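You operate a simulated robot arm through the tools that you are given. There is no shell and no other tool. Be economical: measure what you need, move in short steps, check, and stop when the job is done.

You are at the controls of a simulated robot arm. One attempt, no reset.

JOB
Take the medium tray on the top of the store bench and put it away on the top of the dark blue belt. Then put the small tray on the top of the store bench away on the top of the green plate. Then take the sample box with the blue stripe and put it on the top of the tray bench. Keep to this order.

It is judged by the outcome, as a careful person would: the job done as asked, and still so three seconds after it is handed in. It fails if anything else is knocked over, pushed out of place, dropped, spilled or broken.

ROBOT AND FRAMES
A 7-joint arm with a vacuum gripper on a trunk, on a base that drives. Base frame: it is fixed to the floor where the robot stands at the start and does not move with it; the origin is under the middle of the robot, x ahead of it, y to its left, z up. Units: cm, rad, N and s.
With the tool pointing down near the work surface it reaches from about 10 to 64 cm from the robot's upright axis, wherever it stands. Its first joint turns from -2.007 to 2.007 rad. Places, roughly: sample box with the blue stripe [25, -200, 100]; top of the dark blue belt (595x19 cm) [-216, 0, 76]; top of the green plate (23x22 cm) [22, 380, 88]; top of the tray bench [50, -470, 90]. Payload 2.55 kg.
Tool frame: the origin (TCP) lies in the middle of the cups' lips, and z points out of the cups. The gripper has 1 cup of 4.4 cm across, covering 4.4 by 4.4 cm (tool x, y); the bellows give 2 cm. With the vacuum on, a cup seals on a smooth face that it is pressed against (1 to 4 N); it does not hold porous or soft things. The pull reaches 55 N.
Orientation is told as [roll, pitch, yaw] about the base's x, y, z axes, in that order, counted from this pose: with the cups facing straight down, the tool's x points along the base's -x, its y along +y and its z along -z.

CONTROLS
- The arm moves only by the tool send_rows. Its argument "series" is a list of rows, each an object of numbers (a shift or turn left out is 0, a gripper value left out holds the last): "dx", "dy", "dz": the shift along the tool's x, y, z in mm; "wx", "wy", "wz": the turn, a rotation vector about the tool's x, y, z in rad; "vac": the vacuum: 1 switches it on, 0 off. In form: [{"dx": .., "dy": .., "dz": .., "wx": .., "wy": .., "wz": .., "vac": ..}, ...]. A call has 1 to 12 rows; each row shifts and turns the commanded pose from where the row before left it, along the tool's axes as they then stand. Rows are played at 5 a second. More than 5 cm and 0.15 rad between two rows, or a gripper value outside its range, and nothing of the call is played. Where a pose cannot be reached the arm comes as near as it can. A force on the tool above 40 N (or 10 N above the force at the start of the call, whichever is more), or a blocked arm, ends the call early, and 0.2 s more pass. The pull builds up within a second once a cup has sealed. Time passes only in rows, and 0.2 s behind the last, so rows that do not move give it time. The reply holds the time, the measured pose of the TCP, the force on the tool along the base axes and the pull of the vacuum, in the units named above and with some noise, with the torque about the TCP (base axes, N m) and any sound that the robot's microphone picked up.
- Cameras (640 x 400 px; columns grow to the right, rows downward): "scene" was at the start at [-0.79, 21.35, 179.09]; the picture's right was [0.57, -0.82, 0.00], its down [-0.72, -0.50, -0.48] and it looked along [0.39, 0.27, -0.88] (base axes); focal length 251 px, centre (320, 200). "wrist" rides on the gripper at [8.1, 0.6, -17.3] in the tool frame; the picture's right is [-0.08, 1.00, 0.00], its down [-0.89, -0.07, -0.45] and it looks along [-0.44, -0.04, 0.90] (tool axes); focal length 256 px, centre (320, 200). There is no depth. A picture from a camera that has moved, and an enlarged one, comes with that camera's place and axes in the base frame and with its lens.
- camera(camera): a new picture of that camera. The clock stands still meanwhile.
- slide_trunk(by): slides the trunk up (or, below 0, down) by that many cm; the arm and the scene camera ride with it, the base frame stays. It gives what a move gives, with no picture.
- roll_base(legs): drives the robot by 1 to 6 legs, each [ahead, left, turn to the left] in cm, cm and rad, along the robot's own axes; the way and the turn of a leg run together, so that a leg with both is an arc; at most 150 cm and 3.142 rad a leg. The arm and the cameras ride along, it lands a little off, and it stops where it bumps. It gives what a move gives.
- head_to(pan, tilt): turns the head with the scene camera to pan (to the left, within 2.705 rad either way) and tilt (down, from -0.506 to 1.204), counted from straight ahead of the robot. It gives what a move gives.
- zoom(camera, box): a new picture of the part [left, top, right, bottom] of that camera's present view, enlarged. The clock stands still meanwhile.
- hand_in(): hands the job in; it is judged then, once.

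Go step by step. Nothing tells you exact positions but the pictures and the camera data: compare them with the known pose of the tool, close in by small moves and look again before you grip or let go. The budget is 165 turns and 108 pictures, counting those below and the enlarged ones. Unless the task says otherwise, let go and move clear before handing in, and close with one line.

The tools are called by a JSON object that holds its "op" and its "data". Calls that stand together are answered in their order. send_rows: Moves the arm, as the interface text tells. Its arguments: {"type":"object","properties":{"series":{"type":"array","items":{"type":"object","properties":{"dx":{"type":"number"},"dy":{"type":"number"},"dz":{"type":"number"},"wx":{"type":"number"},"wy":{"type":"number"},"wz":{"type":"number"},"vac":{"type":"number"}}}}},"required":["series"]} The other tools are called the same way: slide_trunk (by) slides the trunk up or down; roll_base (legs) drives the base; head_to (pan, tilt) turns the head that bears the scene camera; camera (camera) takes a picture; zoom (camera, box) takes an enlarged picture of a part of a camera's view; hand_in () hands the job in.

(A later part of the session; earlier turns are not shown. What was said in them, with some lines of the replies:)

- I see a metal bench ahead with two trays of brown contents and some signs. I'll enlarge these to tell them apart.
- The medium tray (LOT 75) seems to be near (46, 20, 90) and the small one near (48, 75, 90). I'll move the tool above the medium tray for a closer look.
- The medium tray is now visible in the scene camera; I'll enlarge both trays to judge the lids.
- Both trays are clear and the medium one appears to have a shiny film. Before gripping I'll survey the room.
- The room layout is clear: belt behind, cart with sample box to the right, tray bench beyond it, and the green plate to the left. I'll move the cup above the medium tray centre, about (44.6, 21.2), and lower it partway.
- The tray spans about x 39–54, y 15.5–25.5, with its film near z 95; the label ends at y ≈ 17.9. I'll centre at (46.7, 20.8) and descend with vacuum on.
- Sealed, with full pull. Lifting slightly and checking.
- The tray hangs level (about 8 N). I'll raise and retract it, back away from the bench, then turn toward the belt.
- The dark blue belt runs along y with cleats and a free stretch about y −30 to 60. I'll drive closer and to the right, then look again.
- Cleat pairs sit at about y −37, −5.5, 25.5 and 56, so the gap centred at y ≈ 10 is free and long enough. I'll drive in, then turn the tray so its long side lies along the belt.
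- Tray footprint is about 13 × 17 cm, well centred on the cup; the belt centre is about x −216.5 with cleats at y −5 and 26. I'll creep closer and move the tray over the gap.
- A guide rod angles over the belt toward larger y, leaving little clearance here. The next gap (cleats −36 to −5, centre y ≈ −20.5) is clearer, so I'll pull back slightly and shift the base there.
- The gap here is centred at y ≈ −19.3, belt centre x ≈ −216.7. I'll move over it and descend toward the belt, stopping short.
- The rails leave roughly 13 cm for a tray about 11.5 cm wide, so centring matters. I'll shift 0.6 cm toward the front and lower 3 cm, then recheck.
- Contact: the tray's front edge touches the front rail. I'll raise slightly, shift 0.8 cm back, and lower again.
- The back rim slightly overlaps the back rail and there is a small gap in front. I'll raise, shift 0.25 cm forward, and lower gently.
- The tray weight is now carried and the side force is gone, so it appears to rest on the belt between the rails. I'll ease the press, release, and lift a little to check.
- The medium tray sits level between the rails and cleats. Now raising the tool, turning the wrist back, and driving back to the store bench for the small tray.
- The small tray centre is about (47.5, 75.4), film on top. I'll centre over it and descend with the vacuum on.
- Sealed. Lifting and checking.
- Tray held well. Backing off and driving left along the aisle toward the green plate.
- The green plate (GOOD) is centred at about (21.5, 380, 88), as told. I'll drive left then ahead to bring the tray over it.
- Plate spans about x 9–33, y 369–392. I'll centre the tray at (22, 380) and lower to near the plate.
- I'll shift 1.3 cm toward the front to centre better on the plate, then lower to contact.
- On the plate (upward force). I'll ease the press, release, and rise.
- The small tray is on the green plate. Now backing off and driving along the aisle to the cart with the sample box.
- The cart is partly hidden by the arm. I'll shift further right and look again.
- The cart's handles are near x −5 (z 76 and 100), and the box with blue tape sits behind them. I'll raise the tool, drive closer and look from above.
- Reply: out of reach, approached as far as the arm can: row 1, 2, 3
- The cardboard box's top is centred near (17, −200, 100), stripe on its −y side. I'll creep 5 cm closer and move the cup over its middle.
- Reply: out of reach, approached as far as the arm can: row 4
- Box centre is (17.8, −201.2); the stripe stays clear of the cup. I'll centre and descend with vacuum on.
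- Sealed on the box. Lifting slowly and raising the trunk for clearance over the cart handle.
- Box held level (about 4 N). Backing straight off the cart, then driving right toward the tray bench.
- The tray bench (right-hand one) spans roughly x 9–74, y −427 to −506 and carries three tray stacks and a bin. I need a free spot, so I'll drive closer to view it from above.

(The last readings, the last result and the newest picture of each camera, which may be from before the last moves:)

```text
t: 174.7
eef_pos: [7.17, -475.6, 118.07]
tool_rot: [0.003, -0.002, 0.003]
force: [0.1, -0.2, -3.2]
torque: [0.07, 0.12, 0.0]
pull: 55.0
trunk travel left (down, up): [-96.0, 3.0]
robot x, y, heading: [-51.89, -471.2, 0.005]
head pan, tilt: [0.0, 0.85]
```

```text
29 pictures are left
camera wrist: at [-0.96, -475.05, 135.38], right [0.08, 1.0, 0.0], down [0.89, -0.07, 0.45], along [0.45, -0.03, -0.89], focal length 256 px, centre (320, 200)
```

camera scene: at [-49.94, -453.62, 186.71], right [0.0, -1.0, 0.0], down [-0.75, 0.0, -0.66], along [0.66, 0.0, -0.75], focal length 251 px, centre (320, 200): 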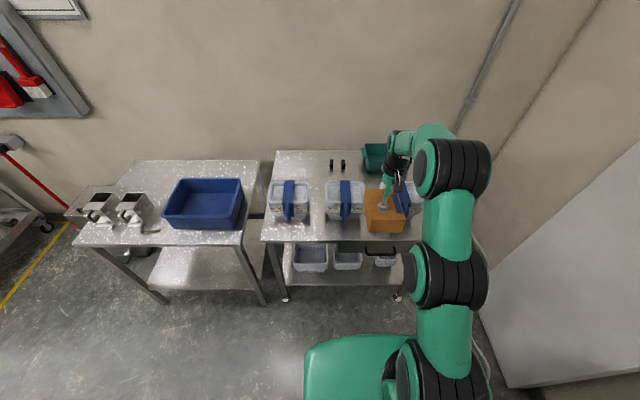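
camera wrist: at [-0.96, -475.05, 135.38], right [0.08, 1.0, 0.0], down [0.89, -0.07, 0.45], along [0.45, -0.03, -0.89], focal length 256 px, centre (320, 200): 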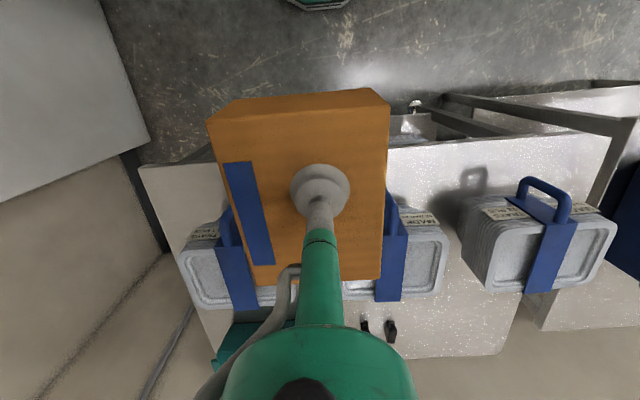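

{"op": "zoom", "data": {"camera": "wrist", "box": [380, 110, 640, 310]}}

{"op": "zoom", "data": {"camera": "scene", "box": [250, 130, 430, 260]}}

```text
2.00 times, centred on (510, 210) of wrist
camera zoom: at [-0.96, -475.05, 135.38], right [0.08, 1.0, 0.0], down [0.89, -0.07, 0.45], along [0.45, -0.03, -0.89], focal length 512 px, centre (-60, 180)
```

zoom: 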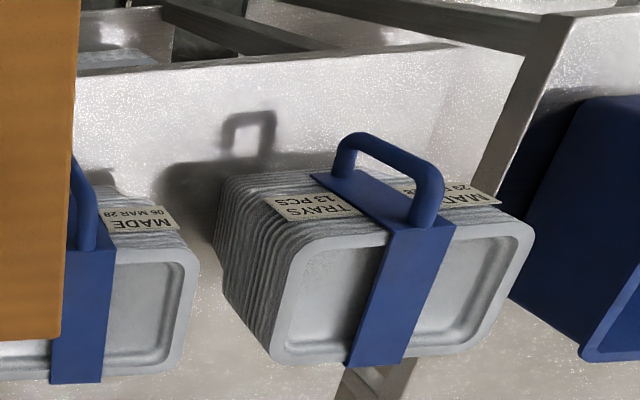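

```text
3.08 times, centred on (340, 195) of scene
camera zoom: at [-49.94, -453.62, 186.71], right [0.0, -1.0, 0.0], down [-0.75, 0.0, -0.66], along [0.66, 0.0, -0.75], focal length 772 px, centre (258, 215)
```

zoom: 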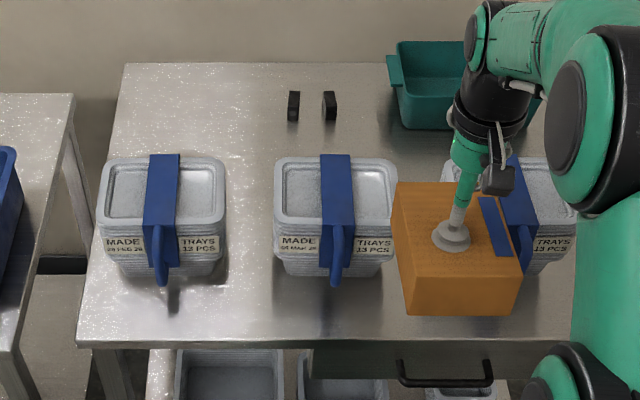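

Behind the stacks (x 41–72, y −428 to −456) there is a clear area; the front strip is too narrow for the box. I'll raise the trunk, shift left and turn the box so its long side lies along y.

{"op": "slide_trunk", "data": {"by": 3}}

{"op": "roll_base", "data": {"legs": [[0, 8, -0.005]]}}

{"op": "send_rows", "data": {"series": [{"wz": 0.145}, {"wz": 0.145}, {"wz": 0.145}, {"wz": 0.145}, {"wz": 0.145}, {"wz": 0.145}, {"wz": 0.145}, {"wz": 0.145}, {"wz": 0.145}, {"wz": 0.145}, {"wz": 0.12}, {"wz": 0}]}}

{"op": "camera", "data": {"camera": "wrist"}}

{"op": "zoom", "data": {"camera": "scene", "box": [230, 130, 430, 290]}}

```text
t: 175.5
eef_pos: [7.2, -475.56, 121.03]
tool_rot: [0.003, 0.0, 0.003]
force: [-0.6, 0.1, -4.2]
torque: [0.03, 0.18, 0.01]
pull: 54.6
trunk travel left (down, up): [-99.0, 0.0]
robot x, y, heading: [-51.4, -470.96, 0.001]
head pan, tilt: [0.0, 0.85]
```

```text
t: 176.5
eef_pos: [7.04, -468.13, 121.04]
tool_rot: [0.004, -0.001, -0.002]
force: [0.6, -0.9, -3.7]
torque: [0.03, 0.1, 0.0]
pull: 55.1
trunk travel left (down, up): [-99.0, 0.0]
robot x, y, heading: [-51.91, -463.77, 0.002]
head pan, tilt: [0.0, 0.85]
```

```text
t: 179.1
eef_pos: [7.06, -468.25, 121.1]
tool_rot: [0.002, 0.001, -1.577]
force: [-0.4, -0.3, -3.1]
torque: [0.12, -0.02, 0.0]
pull: 55.0
trunk travel left (down, up): [-99.0, 0.0]
robot x, y, heading: [-51.77, -463.36, -0.001]
head pan, tilt: [0.0, 0.85]
```

```text
26 pictures are left
camera wrist: at [7.68, -460.18, 138.5], right [1.0, -0.08, 0.0], down [-0.08, -0.89, 0.44], along [-0.04, -0.44, -0.9], focal length 256 px, centre (320, 200)
```

wrist: 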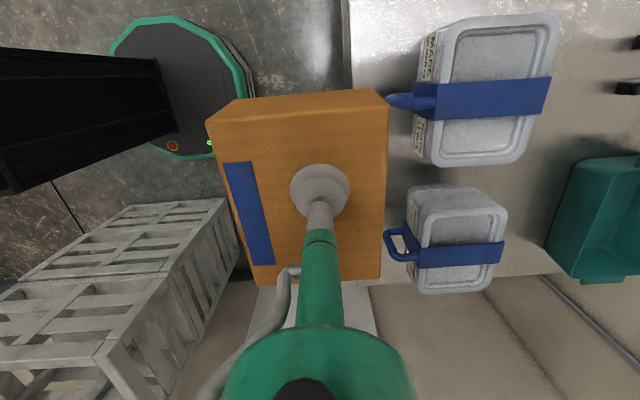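

```text
2.50 times, centred on (330, 210) of scene
camera zoom: at [-49.91, -445.86, 189.71], right [0.0, -1.0, 0.0], down [-0.75, 0.0, -0.66], along [0.66, 0.0, -0.75], focal length 628 px, centre (295, 175)
```

zoom: 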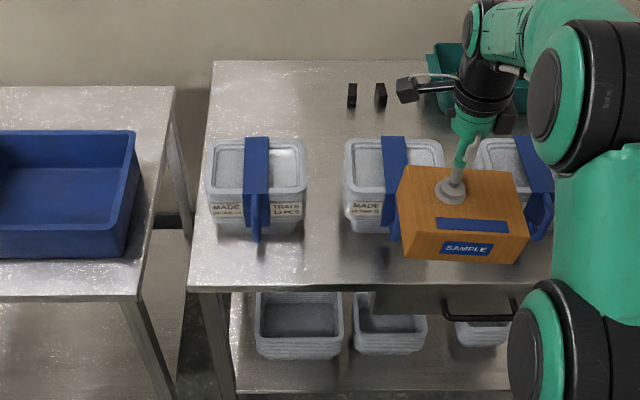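

The base is only about 20 cm high and the mast sits behind, so it can slip slightly under the bench's 40 cm-high shelf between the legs. I'll swing the box to y ≈ −448 and drive ahead in two short legs.

{"op": "send_rows", "data": {"series": [{"dx": 40, "dy": -10}, {"dx": 40, "dy": -10}, {"dx": 40, "dy": -10}, {"dx": 40, "dy": -10}, {"dx": 40, "dy": 0}, {"dz": 0}]}}

{"op": "roll_base", "data": {"legs": [[22, 0, 0]]}}

{"op": "camera", "data": {"camera": "wrist"}}

{"op": "camera", "data": {"camera": "scene"}}

```text
t: 180.5
eef_pos: [3.23, -448.2, 121.39]
tool_rot: [0.001, 0.004, -1.574]
force: [-0.5, -0.3, -3.8]
torque: [0.13, -0.03, -0.03]
pull: 54.8
trunk travel left (down, up): [-99.0, 0.0]
robot x, y, heading: [-51.33, -463.82, -0.006]
head pan, tilt: [0.0, 0.85]
```

```text
t: 182.2
eef_pos: [25.34, -448.35, 121.32]
tool_rot: [0.001, 0.004, -1.576]
force: [0.4, -0.8, -2.8]
torque: [0.15, -0.04, -0.03]
pull: 54.9
trunk travel left (down, up): [-99.0, 0.0]
robot x, y, heading: [-29.74, -463.56, -0.012]
head pan, tilt: [0.0, 0.85]
```

```text
24 pictures are left
camera wrist: at [26.0, -440.37, 138.68], right [1.0, -0.08, 0.0], down [-0.08, -0.89, 0.44], along [-0.04, -0.44, -0.9], focal length 256 px, centre (320, 200)
```

wrist: 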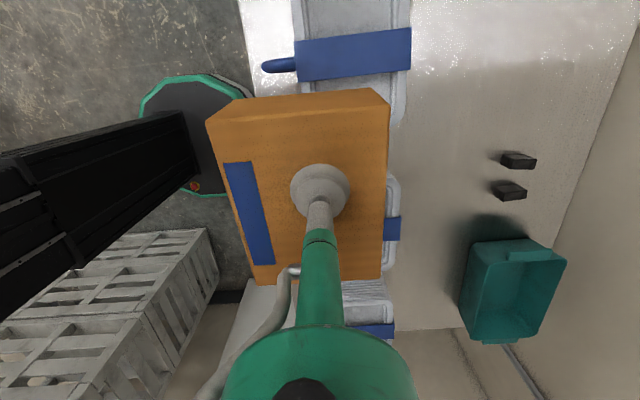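

```text
23 pictures are left
camera scene: at [-27.81, -445.97, 189.71], right [-0.01, -1.0, 0.0], down [-0.75, 0.0, -0.66], along [0.66, 0.0, -0.75], focal length 251 px, centre (320, 200)
```

scene: 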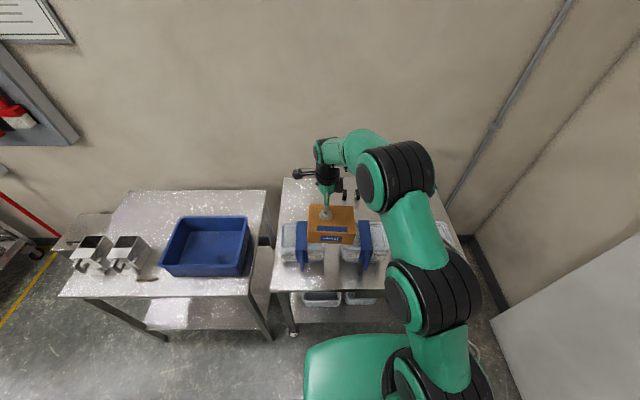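

The clear area behind the stacks is plainly visible. Driving the last 18 cm ahead.

{"op": "roll_base", "data": {"legs": [[10, 0, 0.008], [8, 0, 0]]}}

{"op": "send_rows", "data": {"series": [{"dy": 20}, {"dy": 20}, {"dy": 5}, {"dz": 20}, {"dz": 0}]}}

{"op": "camera", "data": {"camera": "wrist"}}

{"op": "camera", "data": {"camera": "scene"}}

```text
t: 184.0
eef_pos: [43.2, -447.89, 121.2]
tool_rot: [0.0, 0.002, -1.568]
force: [-0.4, -0.8, -3.7]
torque: [0.15, 0.01, -0.02]
pull: 55.4
trunk travel left (down, up): [-99.0, 0.0]
robot x, y, heading: [-11.48, -463.55, 0.005]
head pan, tilt: [0.0, 0.85]
```

```text
t: 185.2
eef_pos: [45.94, -448.22, 118.22]
tool_rot: [0.002, 0.004, -1.567]
force: [0.2, 0.2, -2.7]
torque: [0.16, 0.0, 0.0]
pull: 55.2
out of reach, approached as far as the arm can: row 1, 2, 3
trunk travel left (down, up): [-99.0, 0.0]
robot x, y, heading: [-11.45, -463.58, 0.001]
head pan, tilt: [0.0, 0.85]
```

```text
22 pictures are left
camera wrist: at [46.49, -440.21, 135.63], right [1.0, -0.08, 0.0], down [-0.07, -0.89, 0.44], along [-0.03, -0.44, -0.9], focal length 256 px, centre (320, 200)
```

wrist: 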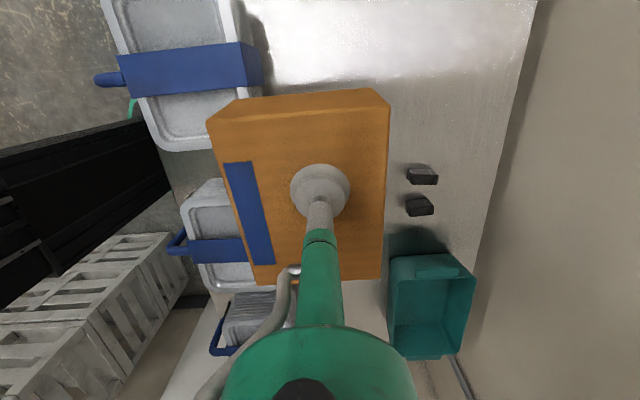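

```text
21 pictures are left
camera scene: at [-9.9, -445.96, 189.71], right [0.0, -1.0, 0.0], down [-0.75, 0.0, -0.66], along [0.66, 0.0, -0.75], focal length 251 px, centre (320, 200)
```

scene: 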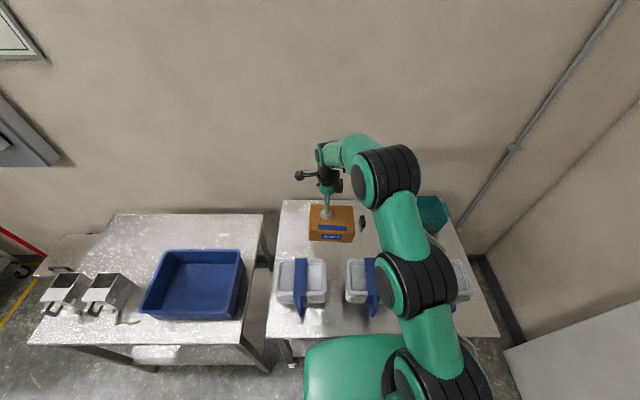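

I'll lower to about z 113 (box bottom still above the stacks), then extend 2.3 cm further to clear them.

{"op": "send_rows", "data": {"series": [{"dz": 25}, {"dz": 25}, {"dy": 12}, {"dy": 12}, {"dz": 0}]}}

```text
t: 186.4
eef_pos: [48.34, -448.15, 113.12]
tool_rot: [0.001, 0.004, -1.566]
force: [-0.3, 0.3, -3.8]
torque: [0.18, -0.02, 0.0]
pull: 55.0
trunk travel left (down, up): [-99.0, 0.0]
robot x, y, heading: [-11.23, -463.59, -0.002]
head pan, tilt: [0.0, 0.85]
```

{"op": "send_rows", "data": {"series": [{"dz": 30}, {"dz": 30}, {"dz": 20}, {"dz": 0}]}}

{"op": "zoom", "data": {"camera": "wrist", "box": [140, 0, 460, 260]}}

{"op": "zoom", "data": {"camera": "scene", "box": [260, 170, 420, 320]}}

```text
t: 187.4
eef_pos: [48.37, -448.05, 105.22]
tool_rot: [0.001, 0.003, -1.567]
force: [0.1, 0.0, -3.3]
torque: [0.14, 0.0, 0.0]
pull: 54.9
trunk travel left (down, up): [-99.0, 0.0]
robot x, y, heading: [-11.31, -463.6, 0.002]
head pan, tilt: [0.0, 0.85]
```

```text
1.54 times, centred on (300, 130) of wrist
camera zoom: at [48.91, -440.05, 122.57], right [1.0, -0.08, 0.0], down [-0.07, -0.89, 0.44], along [-0.03, -0.44, -0.9], focal length 394 px, centre (351, 308)
```

zoom: 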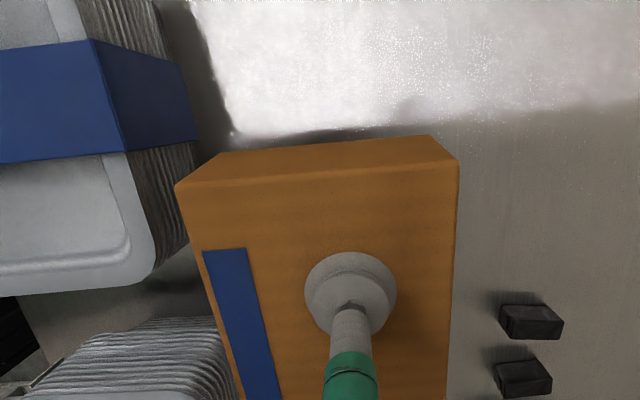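

```text
2.67 times, centred on (340, 245) of scene
camera zoom: at [-9.9, -445.94, 189.71], right [0.0, -1.0, 0.0], down [-0.75, 0.0, -0.66], along [0.66, 0.0, -0.75], focal length 669 px, centre (267, 80)
```

zoom: 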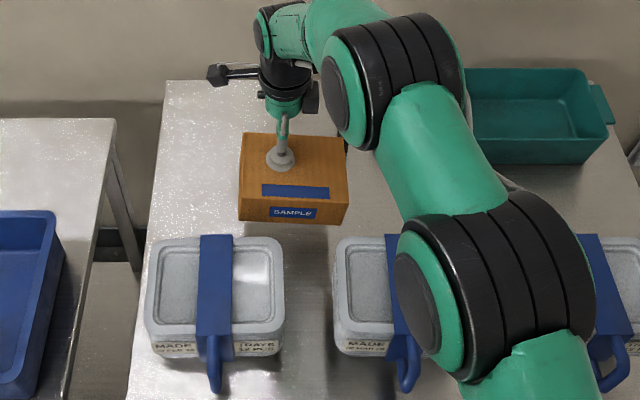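

Clear all around. Lowering to contact in small steps.

{"op": "send_rows", "data": {"series": [{"dz": 15}, {"dz": 15}, {"dz": 8}, {"dz": 4}, {"dz": 4}, {"dz": 4}, {"dz": 0}]}}

```text
t: 189.0
eef_pos: [48.23, -448.14, 100.2]
tool_rot: [0.002, 0.003, -1.569]
force: [1.1, -0.2, -3.3]
torque: [0.2, -0.05, 0.03]
pull: 54.8
trunk travel left (down, up): [-99.0, 0.0]
robot x, y, heading: [-11.64, -463.44, 0.003]
head pan, tilt: [0.0, 0.85]
```

{"op": "send_rows", "data": {"series": [{"dz": 4}, {"dz": 4}, {"dz": 4}, {"dz": 0}]}}

```text
t: 190.0
eef_pos: [48.32, -448.25, 99.01]
tool_rot: [0.004, 0.004, -1.568]
force: [0.9, 0.3, -3.6]
torque: [0.14, -0.06, -0.01]
pull: 54.6
trunk travel left (down, up): [-99.0, 0.0]
robot x, y, heading: [-11.66, -463.4, -0.003]
head pan, tilt: [0.0, 0.85]
```

{"op": "send_rows", "data": {"series": [{"dz": 4}, {"dz": 3}, {"dz": 3}, {"dz": 0}]}}

```text
t: 191.0
eef_pos: [48.46, -448.23, 98.02]
tool_rot: [-0.002, 0.003, -1.568]
force: [-0.2, -0.8, -3.6]
torque: [0.15, -0.04, -0.02]
pull: 55.2
trunk travel left (down, up): [-99.0, 0.0]
robot x, y, heading: [-11.58, -463.88, 0.003]
head pan, tilt: [0.0, 0.85]
```

{"op": "send_rows", "data": {"series": [{"dz": 3}, {"dz": 3}, {"dz": 3}, {"dz": 0}]}}

{"op": "zoom", "data": {"camera": "scene", "box": [290, 180, 380, 280]}}

```text
t: 192.0
eef_pos: [48.38, -448.08, 97.12]
tool_rot: [0.001, 0.005, -1.567]
force: [-0.7, -0.4, -3.9]
torque: [0.17, -0.02, 0.0]
pull: 54.8
trunk travel left (down, up): [-99.0, 0.0]
robot x, y, heading: [-11.68, -463.61, 0.001]
head pan, tilt: [0.0, 0.85]
```

```text
4.00 times, centred on (335, 230) of scene
camera zoom: at [-9.89, -445.94, 189.71], right [0.0, -1.0, 0.0], down [-0.75, 0.0, -0.66], along [0.66, 0.0, -0.75], focal length 1004 px, centre (260, 80)
```

zoom: 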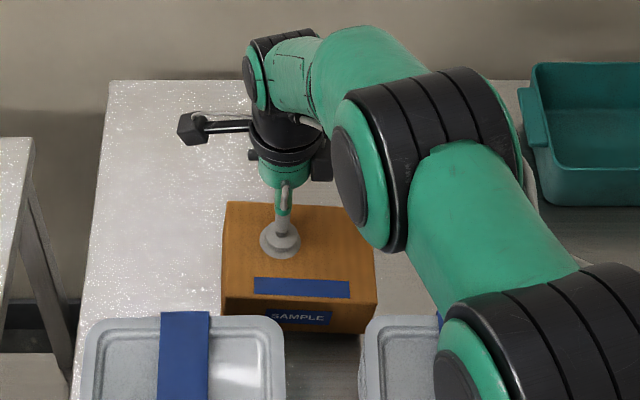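

{"op": "send_rows", "data": {"series": [{"dz": 3}, {"dz": 3}, {"dz": 3}, {"dz": 3}, {"dz": 0}]}}

```text
t: 193.2
eef_pos: [48.44, -448.37, 96.09]
tool_rot: [0.0, 0.003, -1.567]
force: [1.0, 0.1, -3.8]
torque: [0.16, -0.02, 0.0]
pull: 55.3
trunk travel left (down, up): [-99.0, 0.0]
robot x, y, heading: [-11.6, -463.95, 0.001]
head pan, tilt: [0.0, 0.85]
```

{"op": "send_rows", "data": {"series": [{"dz": 3}, {"dz": 3}, {"dz": 3}, {"dz": 3}, {"dz": 0}]}}

```text
t: 194.4
eef_pos: [48.47, -448.25, 94.88]
tool_rot: [0.002, 0.003, -1.567]
force: [0.2, -0.3, -4.3]
torque: [0.12, -0.05, -0.03]
pull: 54.7
trunk travel left (down, up): [-99.0, 0.0]
robot x, y, heading: [-11.61, -463.49, -0.0]
head pan, tilt: [0.0, 0.85]
```

{"op": "send_rows", "data": {"series": [{"dz": 3}, {"dz": 3}, {"dz": 3}, {"dz": 3}, {"dz": 0}]}}

{"op": "zoom", "data": {"camera": "wrist", "box": [180, 20, 460, 230]}}

```text
t: 195.6
eef_pos: [48.53, -448.35, 93.78]
tool_rot: [0.006, 0.006, -1.566]
force: [-0.3, 4.3, 7.6]
torque: [-0.6, 0.43, -0.17]
pull: 55.0
trunk travel left (down, up): [-99.0, 0.0]
robot x, y, heading: [-11.52, -463.69, 0.001]
head pan, tilt: [0.0, 0.85]
```

```text
1.90 times, centred on (320, 125) of wrist
camera zoom: at [49.11, -440.17, 111.18], right [1.0, -0.08, 0.0], down [-0.07, -0.89, 0.44], along [-0.03, -0.44, -0.9], focal length 488 px, centre (320, 343)
```

zoom: 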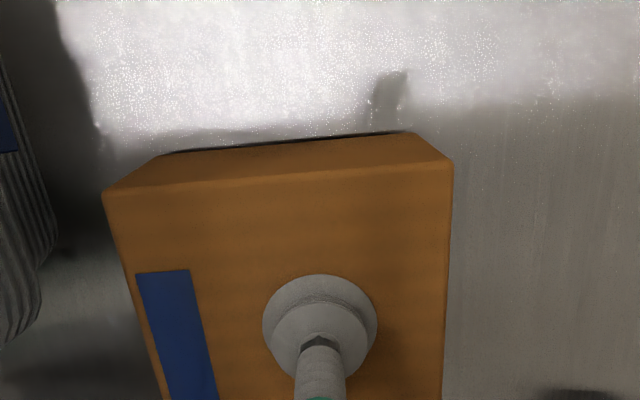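

Contact with the bench: upward force, box flat with a tight shadow. Easing the press, releasing and rising.

{"op": "send_rows", "data": {"series": [{"dz": -2}, {"dz": 0}, {"vac": 0}, {"dz": 0}, {"dz": 0}, {"dz": 0}, {"dz": 0}, {"dz": -3}, {"dz": -10}, {"dz": -30}, {"dz": -50}, {"dz": -50}]}}

{"op": "send_rows", "data": {"series": [{"dz": -40}, {"dy": -20}, {"dz": -30}, {"dz": 0}]}}

{"op": "zoom", "data": {"camera": "scene", "box": [260, 170, 420, 320]}}

```text
t: 198.2
eef_pos: [48.27, -448.18, 107.9]
tool_rot: [0.0, 0.003, -1.568]
force: [0.9, -1.1, 0.1]
torque: [-0.01, -0.03, -0.03]
pull: 0.0
trunk travel left (down, up): [-99.0, 0.0]
robot x, y, heading: [-11.21, -463.56, 0.001]
head pan, tilt: [0.0, 0.85]
```

```text
t: 199.2
eef_pos: [46.37, -448.22, 115.06]
tool_rot: [-0.001, 0.005, -1.567]
force: [0.0, 0.0, -0.9]
torque: [-0.04, 0.0, -0.01]
pull: 0.0
trunk travel left (down, up): [-99.0, 0.0]
robot x, y, heading: [-11.65, -463.73, 0.002]
head pan, tilt: [0.0, 0.85]
```

```text
2.67 times, centred on (340, 245) of scene
camera zoom: at [-9.86, -445.92, 189.71], right [0.0, -1.0, 0.0], down [-0.75, 0.0, -0.66], along [0.66, 0.0, -0.75], focal length 669 px, centre (267, 80)
```

zoom: 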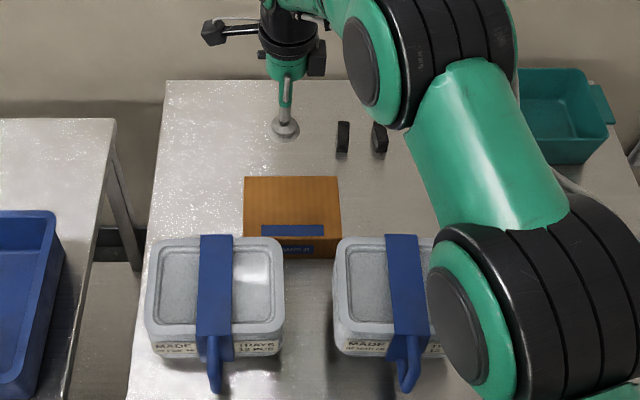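

The box rests on the tray bench with the stacks untouched. Backing the robot clear and doing a last check of the belt from afar.

{"op": "roll_base", "data": {"legs": [[-60, 0, 0]]}}

{"op": "camera", "data": {"camera": "scene"}}

{"op": "head_to", "data": {"pan": 1.87, "tilt": 0.2}}

{"op": "zoom", "data": {"camera": "scene", "box": [200, 120, 440, 280]}}

```text
t: 202.6
eef_pos: [-13.69, -448.36, 115.05]
tool_rot: [0.002, 0.004, -1.57]
force: [0.6, 0.2, 0.6]
torque: [0.0, -0.01, 0.02]
pull: 0.0
trunk travel left (down, up): [-99.0, 0.0]
robot x, y, heading: [-71.46, -463.41, -0.004]
head pan, tilt: [0.0, 0.85]
```

```text
15 pictures are left
camera scene: at [-69.88, -446.01, 189.71], right [0.0, -1.0, 0.0], down [-0.75, 0.0, -0.66], along [0.66, 0.0, -0.75], focal length 251 px, centre (320, 200)
```

scene: 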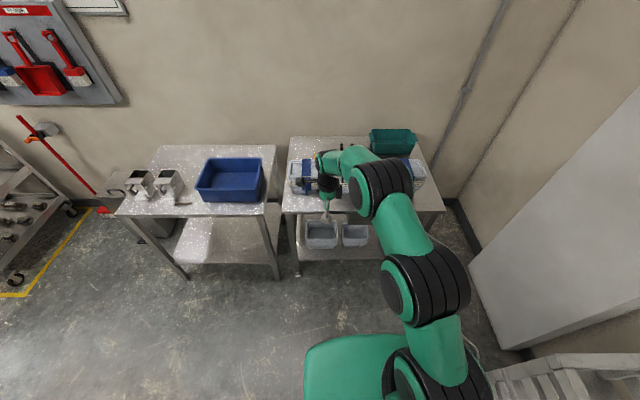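

```text
t: 204.4
eef_pos: [-13.6, -448.33, 114.95]
tool_rot: [0.002, 0.002, -1.569]
force: [0.2, -0.5, 1.2]
torque: [0.02, 0.02, 0.0]
pull: 0.1
trunk travel left (down, up): [-99.0, 0.0]
robot x, y, heading: [-71.78, -463.78, 0.003]
head pan, tilt: [1.869, 0.201]
```

```text
2.50 times, centred on (320, 200) of scene
camera zoom: at [-80.44, -437.11, 195.48], right [0.96, 0.29, 0.0], down [0.06, -0.19, -0.98], along [-0.29, 0.94, -0.2], focal length 628 px, centre (320, 200)
```

zoom: 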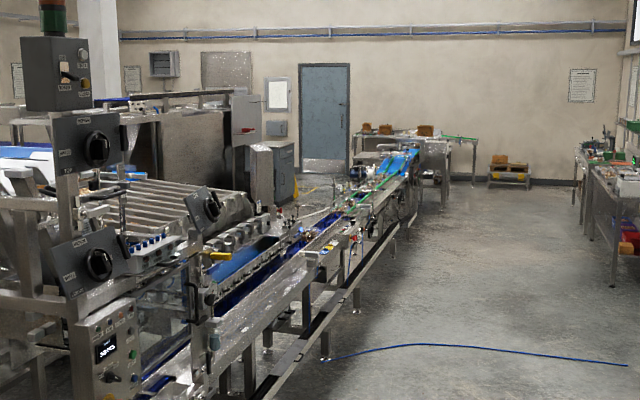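

All three items are placed, nothing looks disturbed and the arm is clear, so I'm handing the job in.

{"op": "hand_in", "data": {}}

```text
The job is handed in.
```

I put the medium tray on the dark blue belt, the small tray on the green plate and the blue-striped sample box on the tray bench, in that order. The last look at the belt was from too far away to see the tray itself. The box is behind the tray stacks, because the strip in front of them was too narrow for it.
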